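You operate a simulated robot arm through the tools that you are given. There is no shell and no other tool. Be economical: measure what you need, move in short steps, check, and stop when the job is done.

Carry out the task below with a simulated two-armed robot. There is one attempt and no reset: what you move stays moved.

## Task
Level the table scale by its bubble, then switch it on and tare it.
Fine: red foot knob, then the green one; the bubble sits in the red ring when you tare; leave the scale on.

Only the result counts: the job must be done as asked and must still hold three seconds after the hand-in. Knocking over, shifting, dropping, spilling or breaking anything else fails it.

## Robot
Two 7-joint arms with two-finger grippers on one trunk, hanging from a carriage that runs on a gantry, over the field with the corners [-2.712, 0.072], [-2.243, -1.011], [0.051, -0.019], [-0.417, 1.064] (x, y) and turns from -6.196 to 5.794 rad about z. Base frame: it is fixed where the carriage stands at the start and does not move with it; the origin is on the floor, on the carriage's upright axis, x ahead of it, y to its left, z up. Readings come in m, rad, newtons and seconds.
The left shoulder is at the start at [0, 0.236, 1.615], the right one opposite. With the tool pointing down near the work surface each hand reaches from about 0.1 to 0.58 m from the robot's upright axis, wherever it stands, measured 20 degrees to its own side. Places, roughly: box mains switch [0.5, -0.4, 1]; green scale foot knob [0.8, -0.1, 0.9]; red scale foot knob [0.5, -0.3, 0.9]; round level [0.5, -0.5, 0.9]; table on button [0.2, -0.4, 0.9]; table scale [0.8, -0.5, 0.9]; table span knob [0.4, -0.6, 0.9]; table tare button [0.3, -0.5, 0.9]. Payload 3.43 kg a hand.
Tool frame (each hand has its own): the origin (TCP) lies between the finger pads and is the grasp point; the fingertips stand 0.03 m ahead of it; z points along the fingers, y is the line along which they close. Largest opening 0.104 m; the body of the gripper starts 0.057 m behind the TCP.
Orientation is that of the tool frame in the base frame, as a unit quaternion [w, x, y, z]. With the fingers straight down and closing along the base's y, the tool's x points along the base's -x, its y along +y and its z along -z.

## Interface
- The arms move only by the tool apply_moves. It takes "left_rows", "right_rows" or both (then of equal length, played together; a hand with none holds still); each is one flat list of numbers, 7 for each row, row after row: the shift along the tool's x, y, z in m, then the turn, a rotation vector about the tool's x, y, z in rad, then the opening, from 0 (shut) to 1 (fully open). In form: [x, y, z, ax, ay, az, gripper, x, y, z, ax, ay, az, gripper, ...]. A call has 1 to 20 rows; each row is the pose to reach, as a shift and turn from the pose commanded when the call began, along the tool's axes at that moment. Each row takes 0.2 s and may step no farther than 0.05 m and 0.15 rad from the row before; otherwise, or with a gripper value out of range, the whole call is refused. A pose out of reach is approached as far as the arm can. The call stops where the force on the tool passes 40 N (or 10 N more than at its start, if that is more) or the arm is blocked; 0.2 s more then pass. Each finger travels about 0.045 m/s and halts on what it meets, pressing with about 23 N; the grip force reading is that of the motor and also rises with nothing between the fingers. The clock runs only during rows and for 0.2 s after the last one: add rows that repeat a pose to give the fingers time. It gives the time, the measured TCP pose, the force on the tool (base axes), the opening and the grip force at its end, in the units of the frame above (readings bear some noise), with the torque about the TCP (base axes, N m) and any sound that the robot's microphone picked up.
- Cameras (640 x 400 px; columns grow to the right, rows downward): "scene" is now at [0.2421, -0.0332, 1.7359]; the picture's right is [-0.65, -0.76, 0.00], its down [-0.67, 0.57, -0.47] and it looks along [0.36, -0.31, -0.88] (base axes); focal length 278 px, centre (320, 200). "left" rides on the left gripper at [0.067, -0.018, -0.09] in its tool frame; the picture's right is [0.25, 0.97, 0.00], its down [-0.73, 0.19, -0.66] and it looks along [-0.64, 0.17, 0.75] (tool axes); focal length 218 px, centre (320, 200). "right" rides on the right gripper at [0.067, 0.018, -0.09] in its tool frame; the picture's right is [-0.25, 0.97, 0.00], its down [-0.73, -0.19, -0.66] and it looks along [-0.64, -0.17, 0.75] (tool axes); focal length 218 px, centre (320, 200). There is no depth. A picture from a camera that has moved, and an enlarged one, comes with that camera's place and axes in the base frame and with its lens. The place of the scene camera against the robot may be out by one fixed shift of up to 0.018 m in any direction.
- camera(camera): a new picture of that camera. It takes no simulated time.
- move_column(by): slides the trunk up (or, below 0, down) by that many m; the arms and the scene camera ride with it, the base frame stays. It gives what a move gives, with no picture.
- roll_base(legs): drives the robot by 1 to 6 legs, each [ahead, left, turn to the left] in m, m and rad, along the robot's own axes; the way and the turn of a leg run together, so that a leg with both is an arc; at most 1.5 m and 3.142 rad a leg. The arms and the cameras ride along, it lands a little off, and it stops where it bumps. It keeps to its track: a leg is cut to what the track allows. It gives what a move gives.
- pan_tilt(pan, tilt): turns the head with the scene camera to pan (to the left, within 1.501 rad either way) and tilt (down, from -0.506 to 1.204), counted from straight ahead of the robot. It gives what a move gives.
- inspect(camera, box): a new picture of the part [left, top, right, bottom] of that camera's present view, enlarged. It takes no simulated time.
- finish_job(): hands the job in; it is judged then, once.

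Work in short steps. Places have to be worked out from the pictures, the camera data and where the tool is seen: move nearer, look again, correct. Check each grasp and each placing, and mend what went wrong. You have 120 turns and 100 pictures in all, those below and enlarged ones among them. Open the grippers and draw the arms clear of the work before you hand the job in, unless the task says otherwise; then end with one line.

The tools are called as a command line: name --argument value ..., lists and objects as JSON in quotes. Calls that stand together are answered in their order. apply_moves: Moves the arms, as the interface text tells. Its arguments: {"type":"object","properties":{"left_rows":{"type":"array","items":{"type":"number"}},"right_rows":{"type":"array","items":{"type":"number"}}},"required":[]} The other tools are called the same way: move_column (by) slides the trunk up or down; roll_base (legs) drives the base; pan_tilt (pan, tilt) turns the head that bears the scene camera; camera (camera) takes a picture; inspect (camera, box) takes an enlarged picture of a part of a camera's view; finish_job () hands the job in.

At the start:

```text
t: 0.0
left_position: [0.4763, -0.0176, 1.2251]
left_tcp_rot: [0.001, 0.0, 1.0, -0.001]
left_wrist_force: [0.9, 0.3, -0.2]
left_torque: [0.0, -0.02, 0.01]
left_opening: 0.1039
left_gripper_force: 0.1
right_position: [0.2907, -0.3759, 1.249]
right_tcp_rot: [0.0, -0.001, 1.0, 0.0]
right_wrist_force: [1.0, -0.1, 0.5]
right_torque: [0.02, 0.01, 0.02]
right_opening: 0.1039
right_gripper_force: 0.1
trunk travel left (down, up): [-0.525, 0.115]
robot x, y, heading: [0.0022, 0.0008, 0.001]
head pan, tilt: [-0.707, 1.077]
```

scene: 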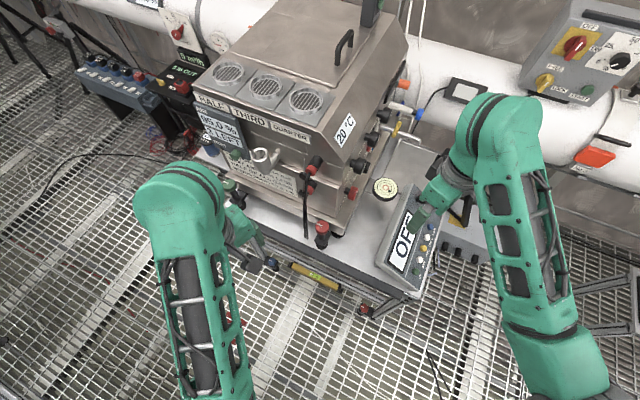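
right: 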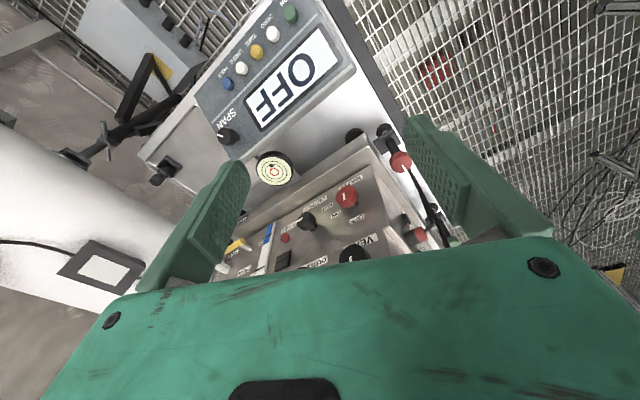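
left: 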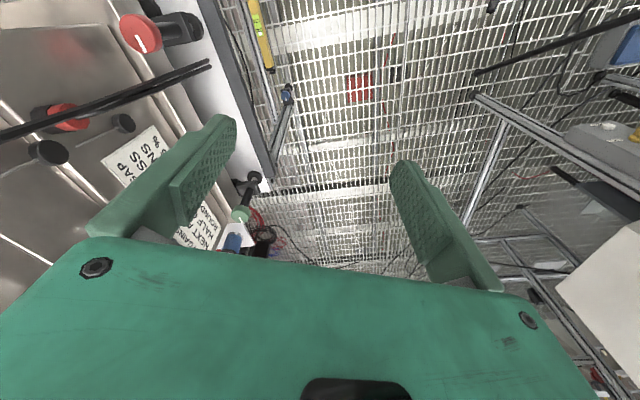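

I'll look closer at the scale panel, the level and the foot knobs.

inspect --camera "scene" --box '[270, 160, 470, 310]'

inspect --camera "right" --box '[190, 0, 450, 200]'

inspect --camera "left" --box '[100, 0, 320, 250]'

```text
2.67 times, centred on (370, 235) of scene
camera zoom: at [0.2421, -0.0332, 1.7359], right [-0.65, -0.76, 0.0], down [-0.67, 0.57, -0.47], along [0.36, -0.31, -0.88], focal length 740 px, centre (187, 107)
```

zoom: 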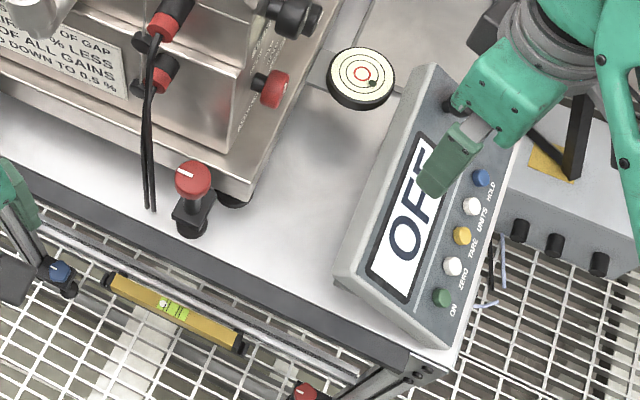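

```text
2.00 times, centred on (320, 100) of right
camera zoom: at [0.2233, -0.3588, 1.3398], right [0.25, 0.97, 0.0], down [0.73, -0.19, 0.66], along [0.64, -0.17, -0.75], focal length 436 px, centre (320, 400)
```

zoom: 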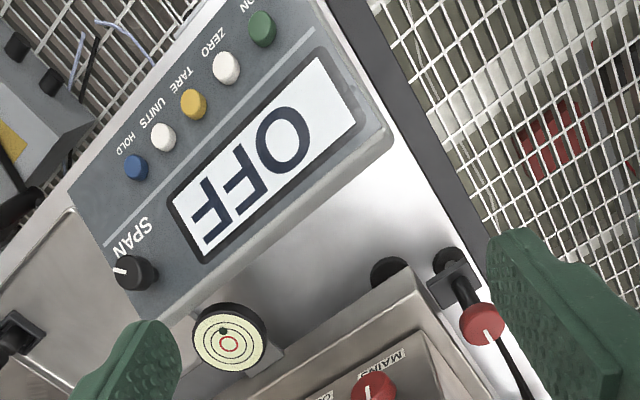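

```text
1.60 times, centred on (210, 125) of left
camera zoom: at [0.409, -0.0355, 1.3159], right [-0.25, 0.97, 0.0], down [0.73, 0.19, 0.66], along [0.64, 0.17, -0.75], focal length 349 px, centre (496, 320)
```

zoom: 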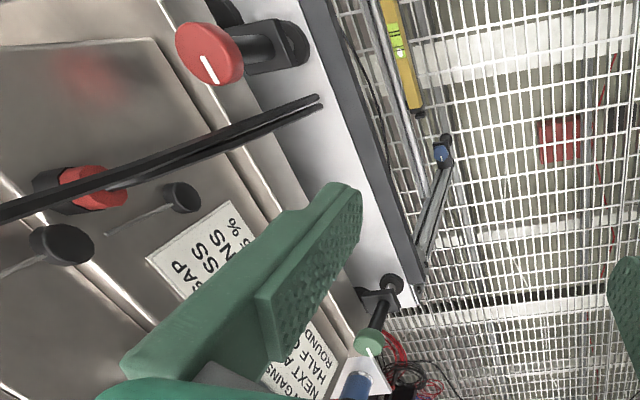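

The red knob appears near (0.49, -0.26, 0.96) with a vertical spindle, close to the box wall. I'll move the left hand aside a bit and bring the right hand nearer, staying high, to look again.

apply_moves --left_rows '[0, 0.04, 0, 0, 0, 0, 1, 0.02, 0.08, 0, 0, 0, 0, 1, 0.04, 0.12, 0, 0, 0, 0, 1, 0.06, 0.16, 0, 0, 0, 0, 1, 0.06, 0.16, 0, 0, 0, 0, 1]' --right_rows '[-0.02, 0.03, 0.0, 0, 0, 0, 1, -0.05, 0.06, 0.02, 0, 0, 0, 1, -0.08, 0.09, 0.04, 0, 0, 0, 1, -0.11, 0.12, 0.06, 0, 0, 0, 1, -0.13, 0.14, 0.08, 0, 0, 0, 1]'

camera --camera "right"

camera --camera "scene"

```text
t: 1.2
left_position: [0.4183, 0.1438, 1.2249]
left_tcp_rot: [0.002, -0.001, 1.0, 0.0]
left_wrist_force: [0.4, 0.3, 0.0]
left_torque: [0.01, -0.02, 0.0]
left_opening: 0.1039
left_gripper_force: 0.0
right_position: [0.4201, -0.2364, 1.1681]
right_tcp_rot: [0.001, -0.001, 1.0, 0.001]
right_wrist_force: [-0.2, -0.3, -1.3]
right_torque: [0.04, -0.05, 0.0]
right_opening: 0.1041
right_gripper_force: 0.1
trunk travel left (down, up): [-0.525, 0.115]
robot x, y, heading: [-0.0008, -0.003, 0.003]
head pan, tilt: [-0.707, 1.077]
```

```text
93 pictures are left
camera right: at [0.3521, -0.2189, 1.2574], right [0.25, 0.97, 0.0], down [0.73, -0.19, 0.66], along [0.64, -0.17, -0.75], focal length 218 px, centre (320, 200)
```

right: 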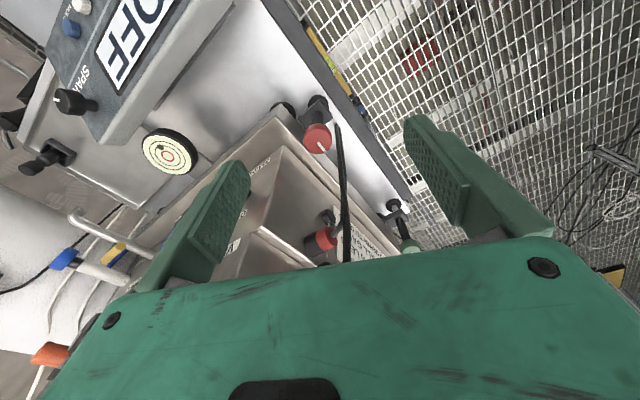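

```text
92 pictures are left
camera scene: at [0.2422, -0.0331, 1.736], right [-0.65, -0.76, 0.0], down [-0.67, 0.57, -0.47], along [0.36, -0.31, -0.88], focal length 278 px, centre (320, 200)
```

scene: 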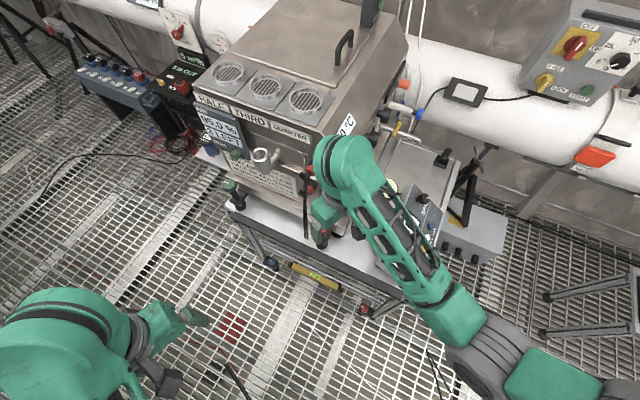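

The right arm hides the level from the head camera, so I'll use the left arm for the knobs: withdraw the right hand, then turn the base to the right.

apply_moves --right_rows '[0.03, -0.02, -0.02, 0, 0, 0, 1, 0.06, -0.05, -0.04, 0, 0, 0, 1, 0.09, -0.08, -0.06, 0, 0, 0, 1, 0.12, -0.11, -0.08, 0, 0, 0, 1, 0.15, -0.14, -0.09, 0, 0, 0, 1, 0.17, -0.14, -0.09, 0, 0, 0, 1]'

roll_base --legs '[[0.03, -0.01, -0.6]]'

pan_tilt --pan -0.2 --tilt 1.0

camera --camera "scene"

camera --camera "left"

```text
t: 2.6
left_position: [0.4182, 0.1437, 1.2231]
left_tcp_rot: [0.001, 0.001, 1.0, -0.001]
left_wrist_force: [0.3, -0.1, -0.4]
left_torque: [0.0, 0.0, -0.02]
left_opening: 0.1042
left_gripper_force: 0.1
right_position: [0.2568, -0.3839, 1.2414]
right_tcp_rot: [0.002, 0.0, 1.0, -0.001]
right_wrist_force: [0.5, -0.8, 0.7]
right_torque: [0.03, 0.01, -0.02]
right_opening: 0.1037
right_gripper_force: 0.1
right hand out of reach, approached as far as the arm can: row 5, 6
trunk travel left (down, up): [-0.525, 0.115]
robot x, y, heading: [0.0013, -0.0018, -0.001]
head pan, tilt: [-0.707, 1.077]
```

```text
t: 4.6
left_position: [0.4536, -0.127, 1.2225]
left_tcp_rot: [0.001, 0.286, 0.958, 0.0]
left_wrist_force: [0.1, -0.2, -0.9]
left_torque: [0.0, -0.02, 0.03]
left_opening: 0.104
left_gripper_force: 0.1
right_position: [0.0298, -0.4782, 1.2398]
right_tcp_rot: [0.001, 0.287, 0.958, -0.001]
right_wrist_force: [-0.4, -0.2, 0.1]
right_torque: [0.0, 0.0, 0.02]
right_opening: 0.1039
right_gripper_force: 0.0
trunk travel left (down, up): [-0.525, 0.115]
robot x, y, heading: [0.0251, -0.0204, -0.581]
head pan, tilt: [-0.707, 1.077]
```

```text
t: 5.5
left_position: [0.4532, -0.1281, 1.2229]
left_tcp_rot: [-0.001, 0.287, 0.958, -0.001]
left_wrist_force: [-0.2, 0.0, 0.3]
left_torque: [-0.04, 0.0, 0.01]
left_opening: 0.1038
left_gripper_force: 0.1
right_position: [0.0294, -0.4783, 1.2408]
right_tcp_rot: [0.001, 0.287, 0.958, -0.001]
right_wrist_force: [-0.4, -0.2, -0.7]
right_torque: [0.02, -0.02, 0.02]
right_opening: 0.104
right_gripper_force: 0.1
trunk travel left (down, up): [-0.525, 0.115]
robot x, y, heading: [0.0216, -0.0204, -0.58]
head pan, tilt: [-0.201, 1.0]
```

```text
91 pictures are left
camera scene: at [0.234, -0.168, 1.7411], right [-0.71, -0.71, 0.0], down [-0.6, 0.59, -0.54], along [0.38, -0.38, -0.84], focal length 278 px, centre (320, 200)
```

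scene: 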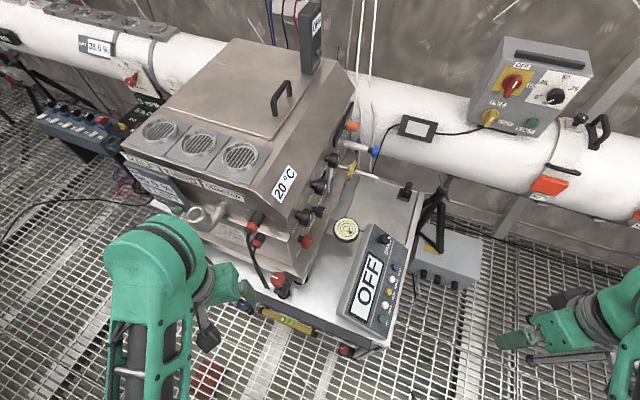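

```text
90 pictures are left
camera left: at [0.3879, -0.1053, 1.3147], right [0.32, 0.95, 0.0], down [0.71, -0.24, 0.66], along [0.62, -0.21, -0.75], focal length 218 px, centre (320, 200)
```

left: 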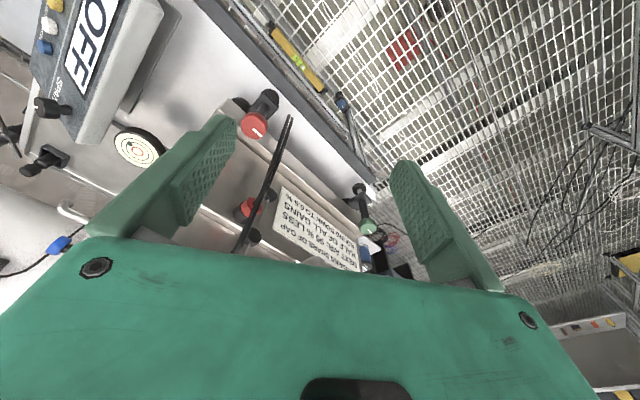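

Good view of the level, knobs and panel. I'll zoom in on the knob and level to see clearance around the knob.

inspect --camera "scene" --box '[230, 200, 390, 310]'

inspect --camera "left" --box '[200, 60, 420, 260]'

```text
3.64 times, centred on (310, 255) of scene
camera zoom: at [0.234, -0.168, 1.7411], right [-0.71, -0.71, 0.0], down [-0.6, 0.59, -0.54], along [0.38, -0.38, -0.84], focal length 1010 px, centre (356, 0)
```

zoom: 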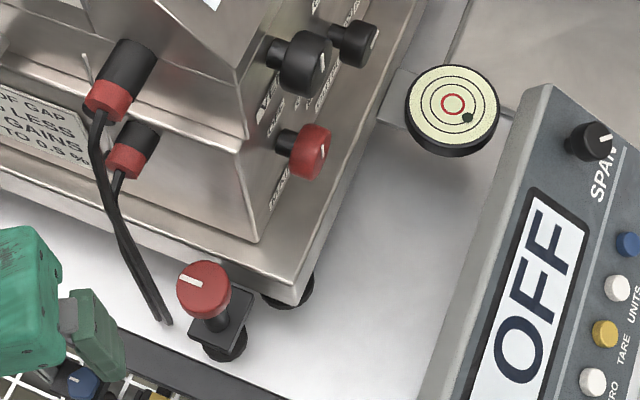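

```text
2.00 times, centred on (310, 160) of left
camera zoom: at [0.3879, -0.1053, 1.3147], right [0.32, 0.95, 0.0], down [0.71, -0.24, 0.66], along [0.62, -0.21, -0.75], focal length 436 px, centre (340, 280)
```

zoom: 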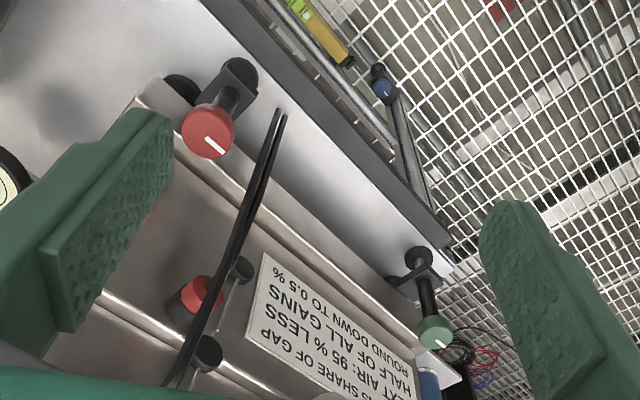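

I plan a 45°-tilted approach from the free side (heading −33°), so the gripper body clears the terminals and cables. First the pre-grasp pose about 0.12 m back from the knob.

apply_moves --left_rows '[-0.0025, -0.015, 0.029, 0, -0.131, 0, 0.8, -0.005, -0.03, 0.058, 0, -0.262, 0, 0.6, -0.0075, -0.045, 0.087, 0, -0.393, 0, 0.55, -0.01, -0.06, 0.115, 0, -0.524, 0, 0.55, -0.0125, -0.075, 0.144, 0, -0.655, 0, 0.55, -0.0148, -0.0897, 0.173, 0, -0.785, 0, 0.55, -0.0148, -0.0897, 0.173, 0, -0.785, 0, 0.55]'

camera --camera "left"

camera --camera "scene"

```text
t: 7.2
left_position: [0.4963, -0.1518, 1.0919]
left_tcp_rot: [0.351, 0.286, 0.884, -0.116]
left_wrist_force: [0.4, 0.0, -0.4]
left_torque: [-0.05, -0.02, -0.03]
left_opening: 0.0573
left_gripper_force: 0.1
left hand out of reach, approached as far as the arm can: row 5, 6, 7
right_position: [0.028, -0.4785, 1.2414]
right_tcp_rot: [0.001, 0.286, 0.958, -0.001]
right_wrist_force: [0.5, -0.6, -0.8]
right_torque: [0.02, -0.02, 0.04]
right_opening: 0.1039
right_gripper_force: 0.0
trunk travel left (down, up): [-0.525, 0.115]
robot x, y, heading: [0.0244, -0.0166, -0.579]
head pan, tilt: [-0.201, 1.0]
```

```text
87 pictures are left
camera left: at [0.397, -0.1009, 1.1124], right [0.42, 0.89, -0.18], down [0.18, 0.11, 0.98], along [0.89, -0.44, -0.11], focal length 218 px, centre (320, 200)
```

left: 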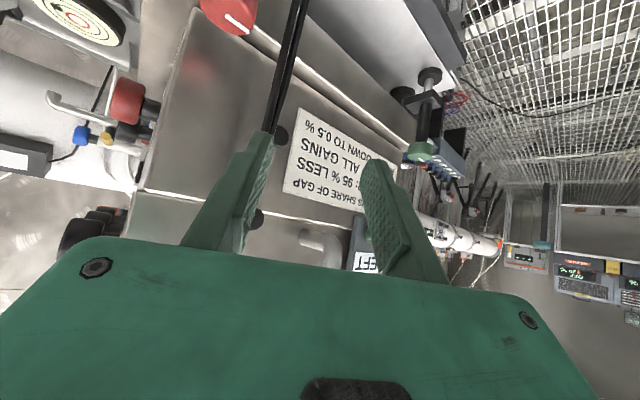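

```text
86 pictures are left
camera scene: at [0.2339, -0.1678, 1.741], right [-0.7, -0.71, 0.0], down [-0.6, 0.59, -0.54], along [0.38, -0.38, -0.84], focal length 278 px, centre (320, 200)
```

scene: 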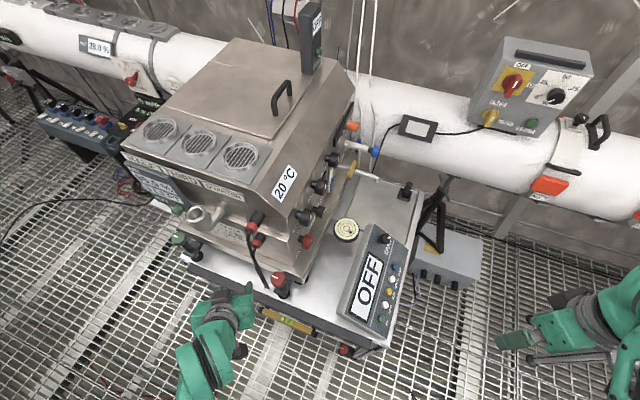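

The tilted pose was too close in for the arm. I'll back the robot off along its heading and re-try the orientation there.

roll_base --legs '[[-0.18, 0, 0]]'

apply_moves --left_rows '[0, 0, 0, 0, 0, 0, 0.55, 0, 0, 0, 0, 0, 0, 0.55, 0, 0, 0, 0, 0, 0, 0.55]'

```text
t: 8.7
left_position: [0.3445, -0.0544, 1.0912]
left_tcp_rot: [0.351, 0.288, 0.883, -0.117]
left_wrist_force: [0.2, 0.1, 0.2]
left_torque: [-0.03, -0.02, 0.04]
left_opening: 0.0574
left_gripper_force: 0.1
right_position: [-0.1251, -0.3793, 1.2403]
right_tcp_rot: [0.001, 0.289, 0.957, -0.001]
right_wrist_force: [-1.0, -0.1, -0.3]
right_torque: [0.01, -0.02, 0.01]
right_opening: 0.1041
right_gripper_force: 0.1
trunk travel left (down, up): [-0.525, 0.115]
robot x, y, heading: [-0.1272, 0.0842, -0.583]
head pan, tilt: [-0.201, 1.0]
```

```text
t: 9.5
left_position: [0.3447, -0.0548, 1.093]
left_tcp_rot: [0.352, 0.288, 0.883, -0.118]
left_wrist_force: [-0.4, 0.5, 1.0]
left_torque: [-0.01, -0.03, -0.02]
left_opening: 0.0571
left_gripper_force: 0.0
right_position: [-0.1257, -0.3791, 1.2403]
right_tcp_rot: [0.0, 0.289, 0.957, -0.001]
right_wrist_force: [-0.5, 0.2, -0.2]
right_torque: [-0.01, -0.02, -0.03]
right_opening: 0.1038
right_gripper_force: 0.2
trunk travel left (down, up): [-0.525, 0.115]
robot x, y, heading: [-0.1294, 0.0836, -0.586]
head pan, tilt: [-0.201, 1.0]
```

Orientation is now practically the desired one; I translate to the pre-grasp point 0.12 m from the knob along the tool axis.

apply_moves --left_rows '[-0.0205, -0.0197, 0.0338, 0, 0, 0, 0.55, -0.041, -0.0395, 0.0675, 0, 0, 0, 0.55, -0.0614, -0.0592, 0.1013, 0, 0, 0, 0.55, -0.0818, -0.0789, 0.1351, 0, 0, 0, 0.55, -0.0818, -0.0789, 0.1351, 0, 0, 0, 0.55]'

camera --camera "left"

camera --camera "scene"

```text
t: 10.7
left_position: [0.4477, -0.1757, 1.0752]
left_tcp_rot: [0.341, 0.304, 0.881, -0.121]
left_wrist_force: [0.1, 0.3, 0.4]
left_torque: [0.04, 0.0, 0.01]
left_opening: 0.0572
left_gripper_force: 0.0
left hand out of reach, approached as far as the arm can: row 1, 2, 3, 4, 5
right_position: [-0.1256, -0.3799, 1.2422]
right_tcp_rot: [0.001, 0.289, 0.957, -0.002]
right_wrist_force: [-0.1, 0.4, -0.5]
right_torque: [-0.02, 0.01, 0.01]
right_opening: 0.1038
right_gripper_force: 0.0
trunk travel left (down, up): [-0.525, 0.115]
robot x, y, heading: [-0.1255, 0.0815, -0.588]
head pan, tilt: [-0.201, 1.0]
```

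```text
85 pictures are left
camera left: at [0.3506, -0.1196, 1.0972], right [0.45, 0.87, -0.18], down [0.2, 0.1, 0.98], along [0.87, -0.48, -0.13], focal length 218 px, centre (320, 200)
```

left: 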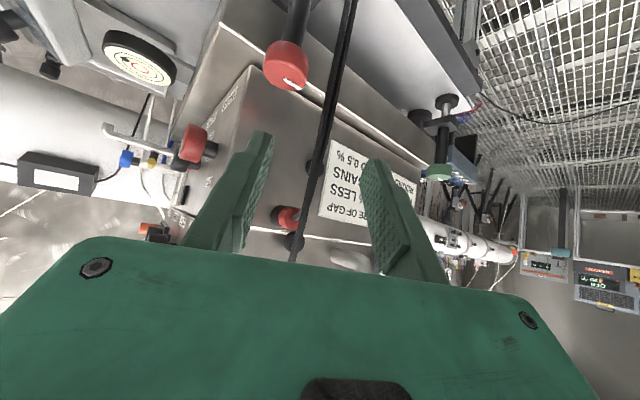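

```text
84 pictures are left
camera scene: at [0.0823, -0.069, 1.7411], right [-0.71, -0.71, 0.0], down [-0.59, 0.6, -0.54], along [0.38, -0.38, -0.84], focal length 278 px, centre (320, 200)
```

scene: 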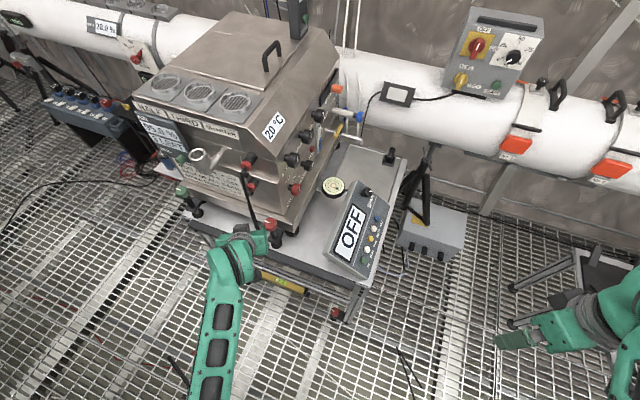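

A joint limit restricts the low tilted pose; lowering the trunk should help. I retract the left hand up and back first, then lower the trunk by 0.2 m.

apply_moves --left_rows '[0.003, 0.0075, -0.041, 0, 0, 0, 0.55, 0.006, 0.015, -0.082, 0, 0, 0, 0.55, 0.009, 0.0225, -0.123, 0, 0, 0, 0.55, 0.012, 0.03, -0.165, 0, 0, 0, 0.55, 0.0132, 0.0375, -0.206, 0, 0, 0, 0.55]'

move_column --by -0.2

```text
t: 11.9
left_position: [0.3464, -0.0546, 1.2159]
left_tcp_rot: [0.351, 0.288, 0.883, -0.116]
left_wrist_force: [-0.4, 0.4, -0.4]
left_torque: [0.01, -0.05, 0.01]
left_opening: 0.0573
left_gripper_force: 0.0
right_position: [-0.1261, -0.3796, 1.2412]
right_tcp_rot: [0.001, 0.289, 0.957, -0.002]
right_wrist_force: [-0.1, -0.1, 0.3]
right_torque: [-0.01, 0.0, 0.02]
right_opening: 0.1042
right_gripper_force: 0.0
trunk travel left (down, up): [-0.525, 0.115]
robot x, y, heading: [-0.1292, 0.0835, -0.583]
head pan, tilt: [-0.201, 1.0]
```

```text
t: 14.0
left_position: [0.3468, -0.0556, 1.0161]
left_tcp_rot: [0.351, 0.288, 0.883, -0.117]
left_wrist_force: [0.6, -0.2, 1.3]
left_torque: [0.02, 0.02, 0.01]
left_opening: 0.0572
left_gripper_force: 0.1
right_position: [-0.1256, -0.3801, 1.0418]
right_tcp_rot: [0.001, 0.288, 0.957, -0.001]
right_wrist_force: [0.4, 0.1, -0.4]
right_torque: [-0.01, 0.0, 0.02]
right_opening: 0.104
right_gripper_force: 0.0
trunk travel left (down, up): [-0.325, 0.315]
robot x, y, heading: [-0.1269, 0.0826, -0.587]
head pan, tilt: [-0.201, 1.0]
```

Now go to the pre-grasp point with the trunk lower (knob estimate (0.484, −0.253, 0.962)).

apply_moves --left_rows '[-0.032, -0.0193, 0.019, 0, 0, 0, 0.55, -0.0638, -0.0387, 0.0381, 0, 0, 0, 0.55, -0.0956, -0.058, 0.0572, 0, 0, 0, 0.55, -0.1275, -0.0773, 0.0762, 0, 0, 0, 0.55, -0.1275, -0.0773, 0.0762, 0, 0, 0, 0.55]'

camera --camera "left"

camera --camera "scene"

```text
t: 15.2
left_position: [0.421, -0.2056, 1.0483]
left_tcp_rot: [0.351, 0.288, 0.883, -0.117]
left_wrist_force: [0.2, 0.0, 0.3]
left_torque: [-0.04, 0.01, -0.02]
left_opening: 0.0573
left_gripper_force: 0.0
right_position: [-0.125, -0.3782, 1.0401]
right_tcp_rot: [0.0, 0.289, 0.957, -0.001]
right_wrist_force: [0.3, 0.1, -0.1]
right_torque: [-0.02, 0.01, 0.01]
right_opening: 0.1041
right_gripper_force: 0.1
trunk travel left (down, up): [-0.325, 0.315]
robot x, y, heading: [-0.1263, 0.0853, -0.584]
head pan, tilt: [-0.201, 1.0]
```

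```text
83 pictures are left
camera left: at [0.3211, -0.155, 1.0684], right [0.42, 0.89, -0.18], down [0.18, 0.11, 0.98], along [0.89, -0.45, -0.11], focal length 218 px, centre (320, 200)
```

left: 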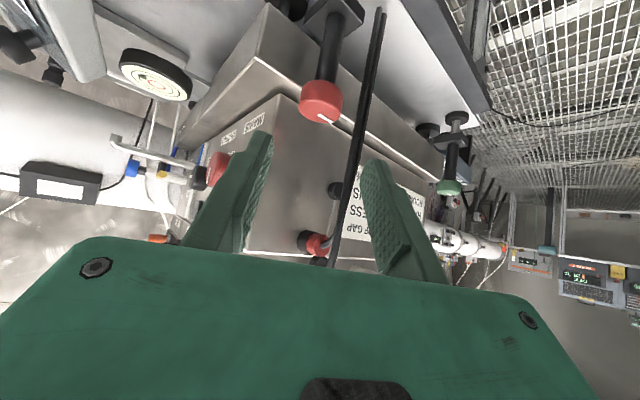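

```text
82 pictures are left
camera scene: at [0.0821, -0.0687, 1.541], right [-0.71, -0.71, 0.0], down [-0.59, 0.6, -0.54], along [0.38, -0.38, -0.84], focal length 278 px, centre (320, 200)
```

scene: 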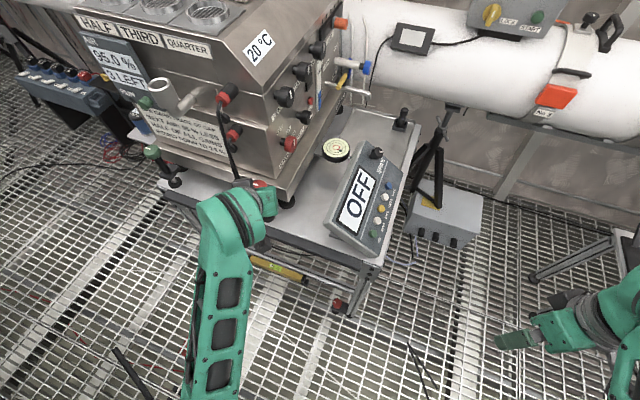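

Pre-grasp reached; the knob is dead-centre laterally. I advance 0.08 m with a narrower opening and check.

apply_moves --left_rows '[0.002, -0.001, 0.03, 0, 0, 0, 0.5, 0.003, -0.001, 0.055, 0, 0, 0, 0.48, 0.004, -0.001, 0.08, 0, 0, 0, 0.48, 0.004, -0.001, 0.08, 0, 0, 0, 0.48]'

camera --camera "left"

inspect --camera "scene" --box '[200, 120, 400, 245]'

```text
t: 16.2
left_position: [0.4593, -0.2352, 0.9875]
left_tcp_rot: [0.351, 0.288, 0.883, -0.117]
left_wrist_force: [-0.8, -0.1, -0.3]
left_torque: [0.0, 0.0, -0.03]
left_opening: 0.0503
left_gripper_force: 0.1
right_position: [-0.1252, -0.38, 1.0409]
right_tcp_rot: [0.001, 0.289, 0.957, -0.001]
right_wrist_force: [0.3, 0.1, 0.9]
right_torque: [-0.04, -0.03, 0.02]
right_opening: 0.104
right_gripper_force: 0.0
trunk travel left (down, up): [-0.325, 0.315]
robot x, y, heading: [-0.1291, 0.0845, -0.589]
head pan, tilt: [-0.201, 1.0]
```

```text
81 pictures are left
camera left: at [0.3611, -0.1838, 1.0077], right [0.42, 0.89, -0.18], down [0.18, 0.11, 0.98], along [0.89, -0.45, -0.11], focal length 218 px, centre (320, 200)
```

left: 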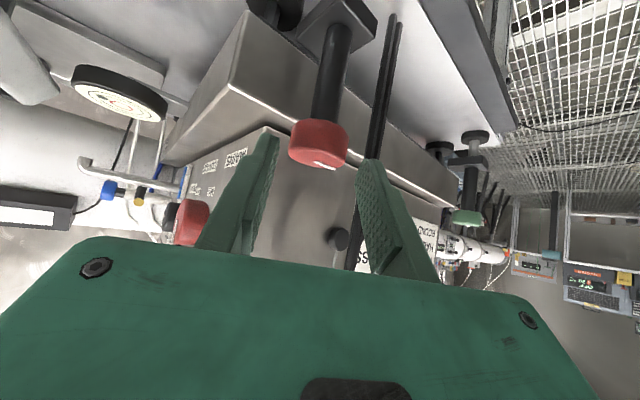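

```text
3.20 times, centred on (300, 182) of scene
camera zoom: at [0.0822, -0.069, 1.5411], right [-0.71, -0.71, 0.0], down [-0.59, 0.6, -0.54], along [0.38, -0.38, -0.84], focal length 889 px, centre (384, 256)
```

zoom: 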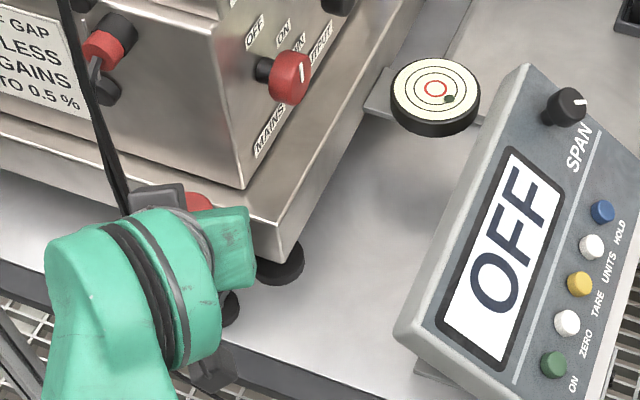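

Knob estimated at (0.487, −0.256, 0.953), cable ≥0.05 m aside. I advance 0.042 m and close on the cap.

apply_moves --left_rows '[0, 0, 0.015, 0, 0, 0, 0.48, 0, 0, 0.03, 0, 0, 0, 0.48, -0.001, 0, 0.042, 0, 0, 0, 0.48, -0.001, 0, 0.042, 0, 0, 0, 0.48]'

camera --camera "left"

```text
t: 17.2
left_position: [0.4819, -0.2439, 0.9766]
left_tcp_rot: [0.353, 0.289, 0.882, -0.118]
left_wrist_force: [-3.3, -6.5, 5.7]
left_torque: [-0.3, 0.03, -0.08]
left_opening: 0.0534
left_gripper_force: 3.3
left hand out of reach, approached as far as the arm can: row 2, 3, 4
right_position: [-0.1243, -0.3814, 1.0401]
right_tcp_rot: [0.002, 0.289, 0.957, -0.001]
right_wrist_force: [0.1, 0.0, 0.0]
right_torque: [0.03, -0.03, 0.0]
right_opening: 0.1041
right_gripper_force: 0.0
trunk travel left (down, up): [-0.325, 0.315]
robot x, y, heading: [-0.1328, 0.0828, -0.584]
head pan, tilt: [-0.201, 1.0]
```

```text
79 pictures are left
camera left: at [0.3829, -0.1919, 0.9962], right [0.43, 0.89, -0.18], down [0.18, 0.11, 0.98], along [0.89, -0.45, -0.11], focal length 218 px, centre (320, 200)
```

left: 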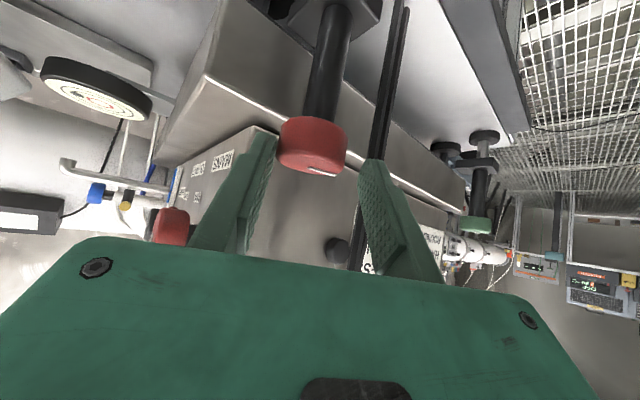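

The arm hits its reach limit low down and the left finger touches the cap lightly. I back off up/out, lower the trunk another 0.15 m, and re-approach.

apply_moves --left_rows '[0, 0, -0.04, 0, 0, 0, 0.5, 0, 0, -0.08, 0, 0, 0, 0.5, 0, 0, -0.12, 0, 0, 0, 0.5, -0.035, 0, -0.155, 0, 0, 0, 0.5, -0.069, 0, -0.19, 0, 0, 0, 0.5, -0.1, 0, -0.225, 0, 0, 0, 0.5]'

move_column --by -0.15

camera --camera "left"

```text
t: 18.6
left_position: [0.4229, -0.1941, 1.2023]
left_tcp_rot: [0.35, 0.289, 0.883, -0.117]
left_wrist_force: [-0.1, -0.8, -0.3]
left_torque: [0.02, -0.04, 0.0]
left_opening: 0.0523
left_gripper_force: 0.1
right_position: [-0.1246, -0.3795, 1.0408]
right_tcp_rot: [0.001, 0.288, 0.958, -0.002]
right_wrist_force: [1.1, 0.5, 0.3]
right_torque: [0.01, -0.01, 0.0]
right_opening: 0.1039
right_gripper_force: 0.0
trunk travel left (down, up): [-0.325, 0.315]
robot x, y, heading: [-0.1251, 0.0822, -0.581]
head pan, tilt: [-0.201, 1.0]
```

```text
t: 20.4
left_position: [0.4229, -0.1952, 1.0526]
left_tcp_rot: [0.351, 0.288, 0.883, -0.117]
left_wrist_force: [0.6, 0.4, -0.1]
left_torque: [-0.07, 0.02, -0.02]
left_opening: 0.0518
left_gripper_force: 0.0
right_position: [-0.1247, -0.3797, 0.8897]
right_tcp_rot: [0.0, 0.289, 0.957, -0.001]
right_wrist_force: [1.1, 0.2, -0.7]
right_torque: [0.01, -0.01, 0.0]
right_opening: 0.1038
right_gripper_force: 0.0
trunk travel left (down, up): [-0.175, 0.465]
robot x, y, heading: [-0.1239, 0.0812, -0.586]
head pan, tilt: [-0.201, 1.0]
```

```text
78 pictures are left
camera left: at [0.3234, -0.1434, 1.0724], right [0.42, 0.89, -0.18], down [0.18, 0.11, 0.98], along [0.89, -0.45, -0.11], focal length 218 px, centre (320, 200)
```

left: 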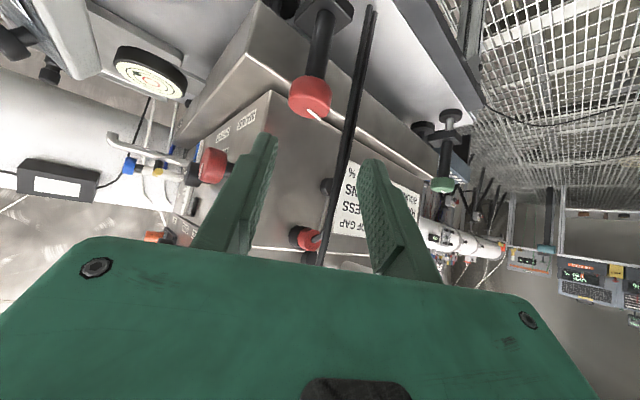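

Realign (y −0.0105) and advance again with the lower trunk.

apply_moves --left_rows '[0.002, -0.0105, 0.03, 0, 0, 0, 0.52, 0.004, -0.0105, 0.06, 0, 0, 0, 0.52, 0.005, -0.0105, 0.085, 0, 0, 0, 0.52, 0.005, -0.0105, 0.105, 0, 0, 0, 0.52, 0.005, -0.0105, 0.127, 0, 0, 0, 0.52, 0.005, -0.0105, 0.127, 0, 0, 0, 0.52]'

camera --camera "left"

```text
t: 21.8
left_position: [0.4833, -0.2533, 0.9574]
left_tcp_rot: [0.352, 0.287, 0.883, -0.117]
left_wrist_force: [-0.7, 0.3, -0.5]
left_torque: [0.0, 0.01, 0.01]
left_opening: 0.0541
left_gripper_force: 0.1
right_position: [-0.1244, -0.379, 0.8905]
right_tcp_rot: [0.001, 0.289, 0.957, -0.001]
right_wrist_force: [-0.7, 0.9, -0.5]
right_torque: [-0.01, 0.01, 0.03]
right_opening: 0.104
right_gripper_force: 0.1
trunk travel left (down, up): [-0.175, 0.465]
robot x, y, heading: [-0.1265, 0.082, -0.585]
head pan, tilt: [-0.201, 1.0]
```

```text
77 pictures are left
camera left: at [0.3841, -0.2019, 0.9776], right [0.42, 0.89, -0.18], down [0.18, 0.11, 0.98], along [0.89, -0.45, -0.11], focal length 218 px, centre (320, 200)
```

left: 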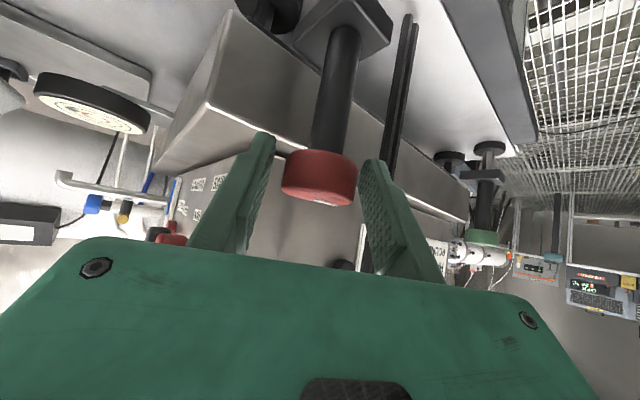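

Cap is between the fingers, about 1 cm lower than the TCP; I shift slightly and close.

apply_moves --left_rows '[0.006, 0, 0.005, 0, 0, 0, 0.52, 0.006, 0, 0.005, 0, 0, 0, 0.3, 0.006, 0, 0.005, 0, 0, 0, 0.2, 0.006, 0, 0.005, 0, 0, 0, 0.1, 0.006, 0, 0.005, 0, 0, 0, 0.1]'

camera --camera "left"

inspect --camera "scene" --box '[200, 60, 420, 200]'

```text
t: 23.0
left_position: [0.4818, -0.2508, 0.948]
left_tcp_rot: [0.35, 0.288, 0.884, -0.116]
left_wrist_force: [0.1, 1.6, -2.8]
left_torque: [-0.07, 0.05, -0.01]
left_opening: 0.0413
left_gripper_force: 44.3
right_position: [-0.1252, -0.3804, 0.8904]
right_tcp_rot: [0.0, 0.288, 0.957, -0.002]
right_wrist_force: [0.8, 0.8, -0.7]
right_torque: [0.01, 0.01, -0.06]
right_opening: 0.104
right_gripper_force: 0.2
trunk travel left (down, up): [-0.175, 0.465]
robot x, y, heading: [-0.122, 0.0815, -0.587]
head pan, tilt: [-0.201, 1.0]
```

```text
76 pictures are left
camera left: at [0.3836, -0.2004, 0.9684], right [0.42, 0.89, -0.18], down [0.18, 0.11, 0.98], along [0.89, -0.45, -0.11], focal length 218 px, centre (320, 200)
```

left: 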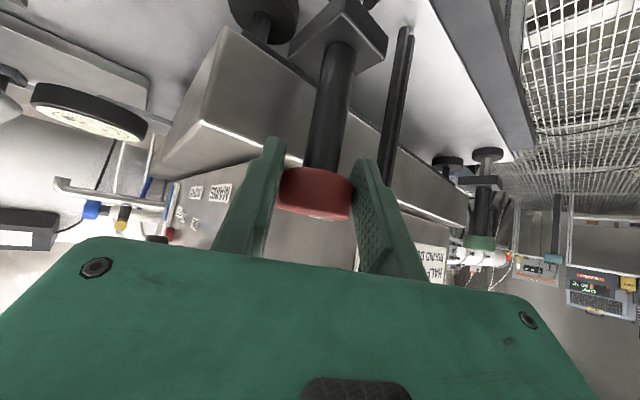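

```text
2.86 times, centred on (310, 130) of scene
camera zoom: at [0.0822, -0.0688, 1.391], right [-0.71, -0.71, 0.0], down [-0.59, 0.6, -0.54], along [0.38, -0.38, -0.84], focal length 793 px, centre (349, 400)
```

zoom: 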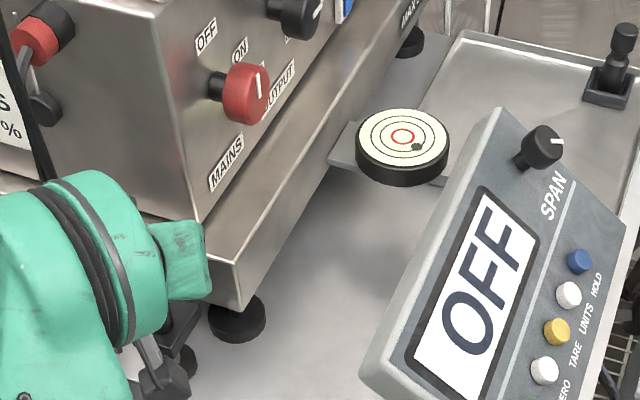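

Cap gripped (0.041 m, 44 N motor). Bubble currently lies toward base −x from the ring. I test-turn the knob +0.3 rad (counter-clockwise from above).

apply_moves --left_rows '[0, -0.0007, 0, -0.0517, -0.0005, -0.0545, 0.1, 0, -0.0013, 0, -0.1035, -0.001, -0.109, 0.1, 0, -0.0019, 0, -0.155, -0.0015, -0.163, 0.1, 0, -0.0025, 0, -0.207, -0.002, -0.2175, 0.1, 0, -0.0025, 0, -0.207, -0.002, -0.2175, 0.1]'

inspect --camera "scene" --box '[200, 60, 420, 200]'

camera --camera "left"

```text
t: 23.7
left_position: [0.4805, -0.2536, 0.9477]
left_tcp_rot: [0.358, 0.213, 0.905, -0.084]
left_wrist_force: [12.7, -16.4, -7.2]
left_torque: [-1.33, -0.44, -0.11]
left_opening: 0.0416
left_gripper_force: 45.0
left hand out of reach, approached as far as the arm can: row 3
right_position: [-0.1234, -0.383, 0.8921]
right_tcp_rot: [0.002, 0.289, 0.957, -0.001]
right_wrist_force: [0.2, 0.7, 0.0]
right_torque: [0.01, 0.01, 0.0]
right_opening: 0.1042
right_gripper_force: 0.1
trunk travel left (down, up): [-0.175, 0.465]
robot x, y, heading: [-0.1276, 0.0838, -0.59]
head pan, tilt: [-0.201, 1.0]
stopped in row 3 (left hand): the force on the tool passed its limit at 47 N (the readings are from after the stop); the commanded pose is now the measured one
```

```text
2.86 times, centred on (310, 130) of scene
camera zoom: at [0.084, -0.0717, 1.3918], right [-0.71, -0.7, 0.0], down [-0.59, 0.6, -0.54], along [0.38, -0.39, -0.84], focal length 793 px, centre (349, 400)
```

zoom: 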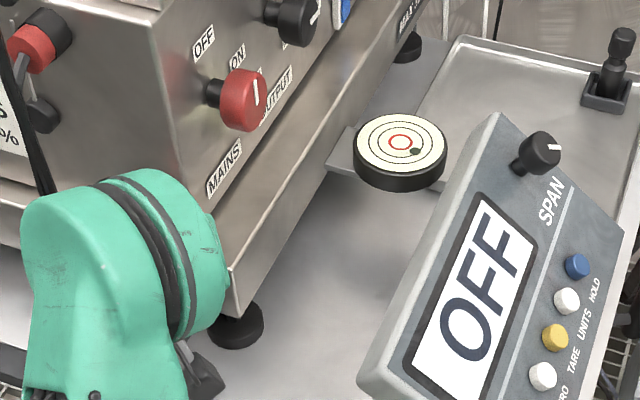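

```text
73 pictures are left
camera left: at [0.375, -0.2197, 0.9691], right [0.27, 0.95, -0.17], down [0.16, 0.13, 0.98], along [0.95, -0.29, -0.12], focal length 218 px, centre (320, 200)
```

left: 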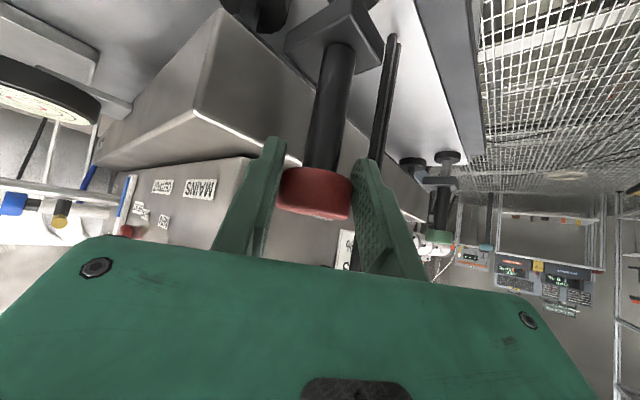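

The +turn ran into a reach limit of the arm (force stop), with little bubble change. I turn the other way (clockwise) by 0.5 rad and watch the bubble.

apply_moves --left_rows '[0, 0.0008, 0, 0.0684, 0, 0.0729, 0.1, 0, 0.0016, 0, 0.1368, 0, 0.1458, 0.1, 0, 0.0024, 0, 0.205, 0, 0.2187, 0.1, 0, 0.0032, 0.0, 0.2736, 0, 0.2916, 0.1, 0, 0.004, 0.0, 0.342, 0, 0.3645, 0.1, 0, 0.004, 0.0, 0.342, 0, 0.3645, 0.1]'

inspect --camera "scene" --box '[200, 60, 420, 200]'

camera --camera "left"

```text
t: 25.1
left_position: [0.485, -0.2484, 0.9476]
left_tcp_rot: [0.325, 0.431, 0.825, -0.169]
left_wrist_force: [23.8, -16.8, -8.2]
left_torque: [-0.13, 0.12, 0.1]
left_opening: 0.0411
left_gripper_force: 44.8
right_position: [-0.121, -0.3828, 0.8917]
right_tcp_rot: [0.002, 0.29, 0.957, -0.002]
right_wrist_force: [-0.7, 0.0, 0.0]
right_torque: [-0.02, 0.04, -0.03]
right_opening: 0.1038
right_gripper_force: 0.2
trunk travel left (down, up): [-0.175, 0.465]
robot x, y, heading: [-0.1269, 0.0813, -0.588]
head pan, tilt: [-0.201, 1.0]
```

```text
2.86 times, centred on (310, 130) of scene
camera zoom: at [0.0848, -0.0715, 1.392], right [-0.71, -0.71, 0.0], down [-0.59, 0.6, -0.54], along [0.38, -0.38, -0.84], focal length 793 px, centre (349, 400)
```

zoom: 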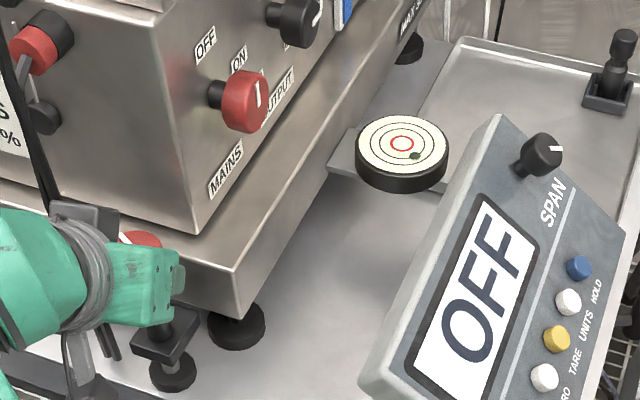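

```text
71 pictures are left
camera left: at [0.4081, -0.168, 0.9694], right [0.69, 0.71, -0.17], down [0.2, 0.04, 0.98], along [0.7, -0.71, -0.12], focal length 218 px, centre (320, 200)
```

left: 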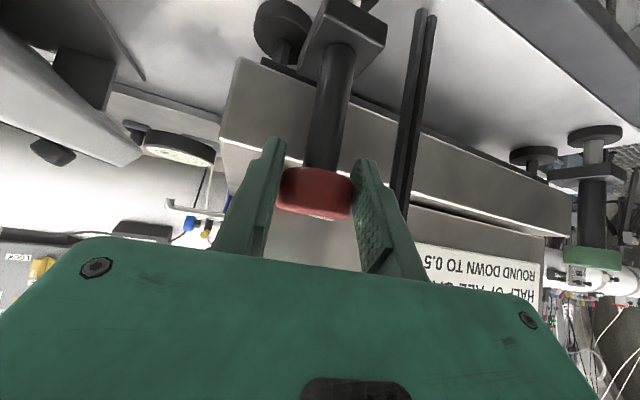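

Let me take a tight zoom of the level as the precise baseline.

inspect --camera "scene" --box '[315, 90, 363, 132]'

```text
9.52 times, centred on (339, 111) of scene
camera zoom: at [0.0848, -0.0715, 1.392], right [-0.71, -0.71, 0.0], down [-0.59, 0.6, -0.54], along [0.38, -0.38, -0.84], focal length 2645 px, centre (139, 1048)
```

zoom: 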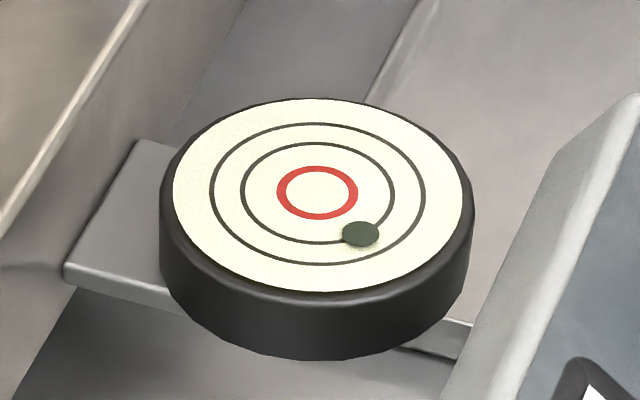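

Very clear: red knob moves the bubble along the table's depth direction, and the remaining red error needs about 1.1 rad counter-clockwise. I turn ccw 0.44 rad (within the reachable headings), compensating for the knob axis lying ~14 mm ahead of the TCP.

apply_moves --left_rows '[0, -0.001, 0, -0.05, 0, -0.0537, 0.1, 0, -0.002, 0, -0.1, 0, -0.1074, 0.1, -0.0002, -0.0031, 0.0002, -0.15, 0, -0.1611, 0.1, -0.0004, -0.0041, 0.0004, -0.2, 0, -0.2148, 0.1, -0.0007, -0.0051, 0.0007, -0.25, 0, -0.2685, 0.1, -0.001, -0.006, 0.001, -0.3, 0, -0.3222, 0.1, -0.001, -0.006, 0.001, -0.3, 0, -0.3222, 0.1]'

inspect --camera "scene" --box '[315, 90, 363, 132]'

```text
t: 26.7
left_position: [0.4816, -0.2521, 0.9493]
left_tcp_rot: [0.354, 0.239, 0.899, -0.094]
left_wrist_force: [33.0, -14.7, -13.0]
left_torque: [-0.34, 0.39, 0.01]
left_opening: 0.0416
left_gripper_force: 45.1
right_position: [-0.1198, -0.3817, 0.8918]
right_tcp_rot: [0.003, 0.29, 0.957, -0.001]
right_wrist_force: [0.0, 0.0, -0.1]
right_torque: [0.02, -0.02, 0.02]
right_opening: 0.1041
right_gripper_force: 0.2
trunk travel left (down, up): [-0.175, 0.465]
robot x, y, heading: [-0.1228, 0.082, -0.591]
head pan, tilt: [-0.201, 1.0]
```

```text
9.52 times, centred on (339, 111) of scene
camera zoom: at [0.0856, -0.0709, 1.3921], right [-0.71, -0.71, 0.0], down [-0.59, 0.6, -0.54], along [0.38, -0.38, -0.84], focal length 2645 px, centre (139, 1048)
```

zoom: 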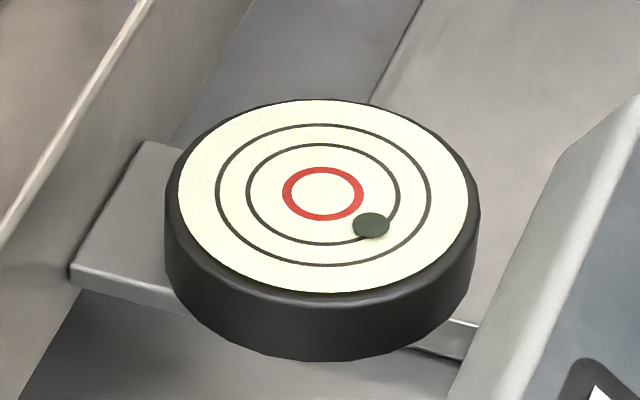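

Rate ≈ 39 px/rad; about 0.7 rad more ccw needed. I release, rotate the open hand back cw 0.52 rad around the knob, and check before regripping.

apply_moves --left_rows '[0, 0, 0, 0, 0, 0, 0.55, 0, 0, 0, 0, 0, 0, 0.55, 0, 0, 0, 0, 0, 0, 0.55, 0, 0.0018, 0, 0.0885, 0, 0.095, 0.55, -0.0004, 0.0036, 0.0004, 0.177, 0, 0.19, 0.55, -0.0008, 0.0053, 0.0008, 0.2655, 0, 0.285, 0.55, -0.0014, 0.007, 0.0013, 0.354, 0, 0.38, 0.55, -0.0014, 0.007, 0.0013, 0.354, 0, 0.38, 0.55]'

camera --camera "left"

```text
t: 28.5
left_position: [0.4814, -0.245, 0.9468]
left_tcp_rot: [0.316, 0.463, 0.808, -0.181]
left_wrist_force: [0.5, -1.1, 0.2]
left_torque: [0.01, 0.01, 0.02]
left_opening: 0.0571
left_gripper_force: 0.0
right_position: [-0.1255, -0.3804, 0.8903]
right_tcp_rot: [0.0, 0.29, 0.957, -0.001]
right_wrist_force: [-1.2, 0.6, 0.0]
right_torque: [0.02, -0.02, -0.04]
right_opening: 0.1038
right_gripper_force: 0.1
trunk travel left (down, up): [-0.175, 0.465]
robot x, y, heading: [-0.1229, 0.0836, -0.59]
head pan, tilt: [-0.201, 1.0]
```

```text
68 pictures are left
camera left: at [0.4108, -0.1585, 0.9685], right [0.74, 0.65, -0.17], down [0.21, 0.02, 0.98], along [0.64, -0.76, -0.12], focal length 218 px, centre (320, 200)
```

left: 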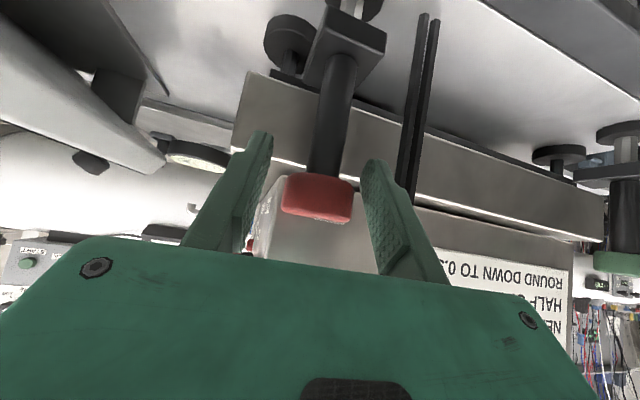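

Knob centred; I move 5 mm forward, grip and turn ccw 0.55 rad.

apply_moves --left_rows '[-0.0036, -0.001, 0.0035, 0, 0, 0, 0.5, -0.0036, -0.001, 0.0035, 0, 0, 0, 0.3, -0.0036, -0.001, 0.0035, 0, 0, 0, 0.1, -0.0036, -0.001, 0.0035, 0, 0, 0, 0.1, -0.0036, -0.0015, 0.0035, -0.061, 0, -0.0662, 0.1, -0.0036, -0.002, 0.0035, -0.122, 0, -0.1324, 0.1, -0.0036, -0.0026, 0.0035, -0.183, 0, -0.1985, 0.1, -0.004, -0.003, 0.0039, -0.244, 0, -0.2646, 0.1, -0.004, -0.0036, 0.0039, -0.305, 0, -0.331, 0.1, -0.0042, -0.0042, 0.0041, -0.366, 0, -0.397, 0.1, -0.0042, -0.0042, 0.0041, -0.366, 0, -0.397, 0.1]'

inspect --camera "scene" --box '[315, 90, 363, 132]'

```text
t: 30.9
left_position: [0.4813, -0.2535, 0.9464]
left_tcp_rot: [0.353, 0.229, 0.903, -0.09]
left_wrist_force: [11.0, -4.8, -12.6]
left_torque: [0.6, -0.22, 0.01]
left_opening: 0.0415
left_gripper_force: 44.6
right_position: [-0.1249, -0.3797, 0.8921]
right_tcp_rot: [0.001, 0.29, 0.957, -0.002]
right_wrist_force: [-0.2, 0.2, 0.5]
right_torque: [0.01, -0.01, 0.01]
right_opening: 0.104
right_gripper_force: 0.1
trunk travel left (down, up): [-0.175, 0.465]
robot x, y, heading: [-0.126, 0.0819, -0.589]
head pan, tilt: [-0.201, 1.0]
```

```text
9.52 times, centred on (339, 111) of scene
camera zoom: at [0.083, -0.0698, 1.3912], right [-0.71, -0.71, 0.0], down [-0.59, 0.6, -0.54], along [0.38, -0.38, -0.84], focal length 2645 px, centre (139, 1048)
```

zoom: 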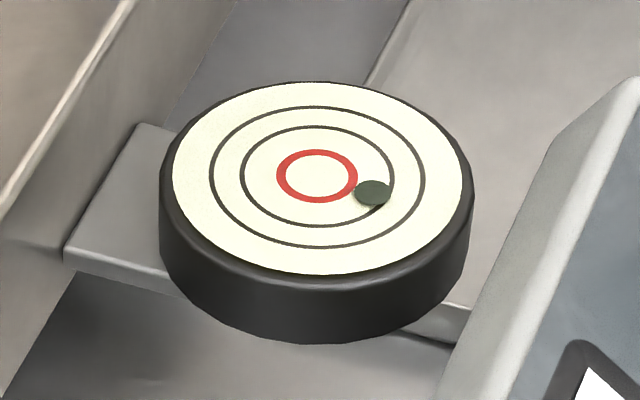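

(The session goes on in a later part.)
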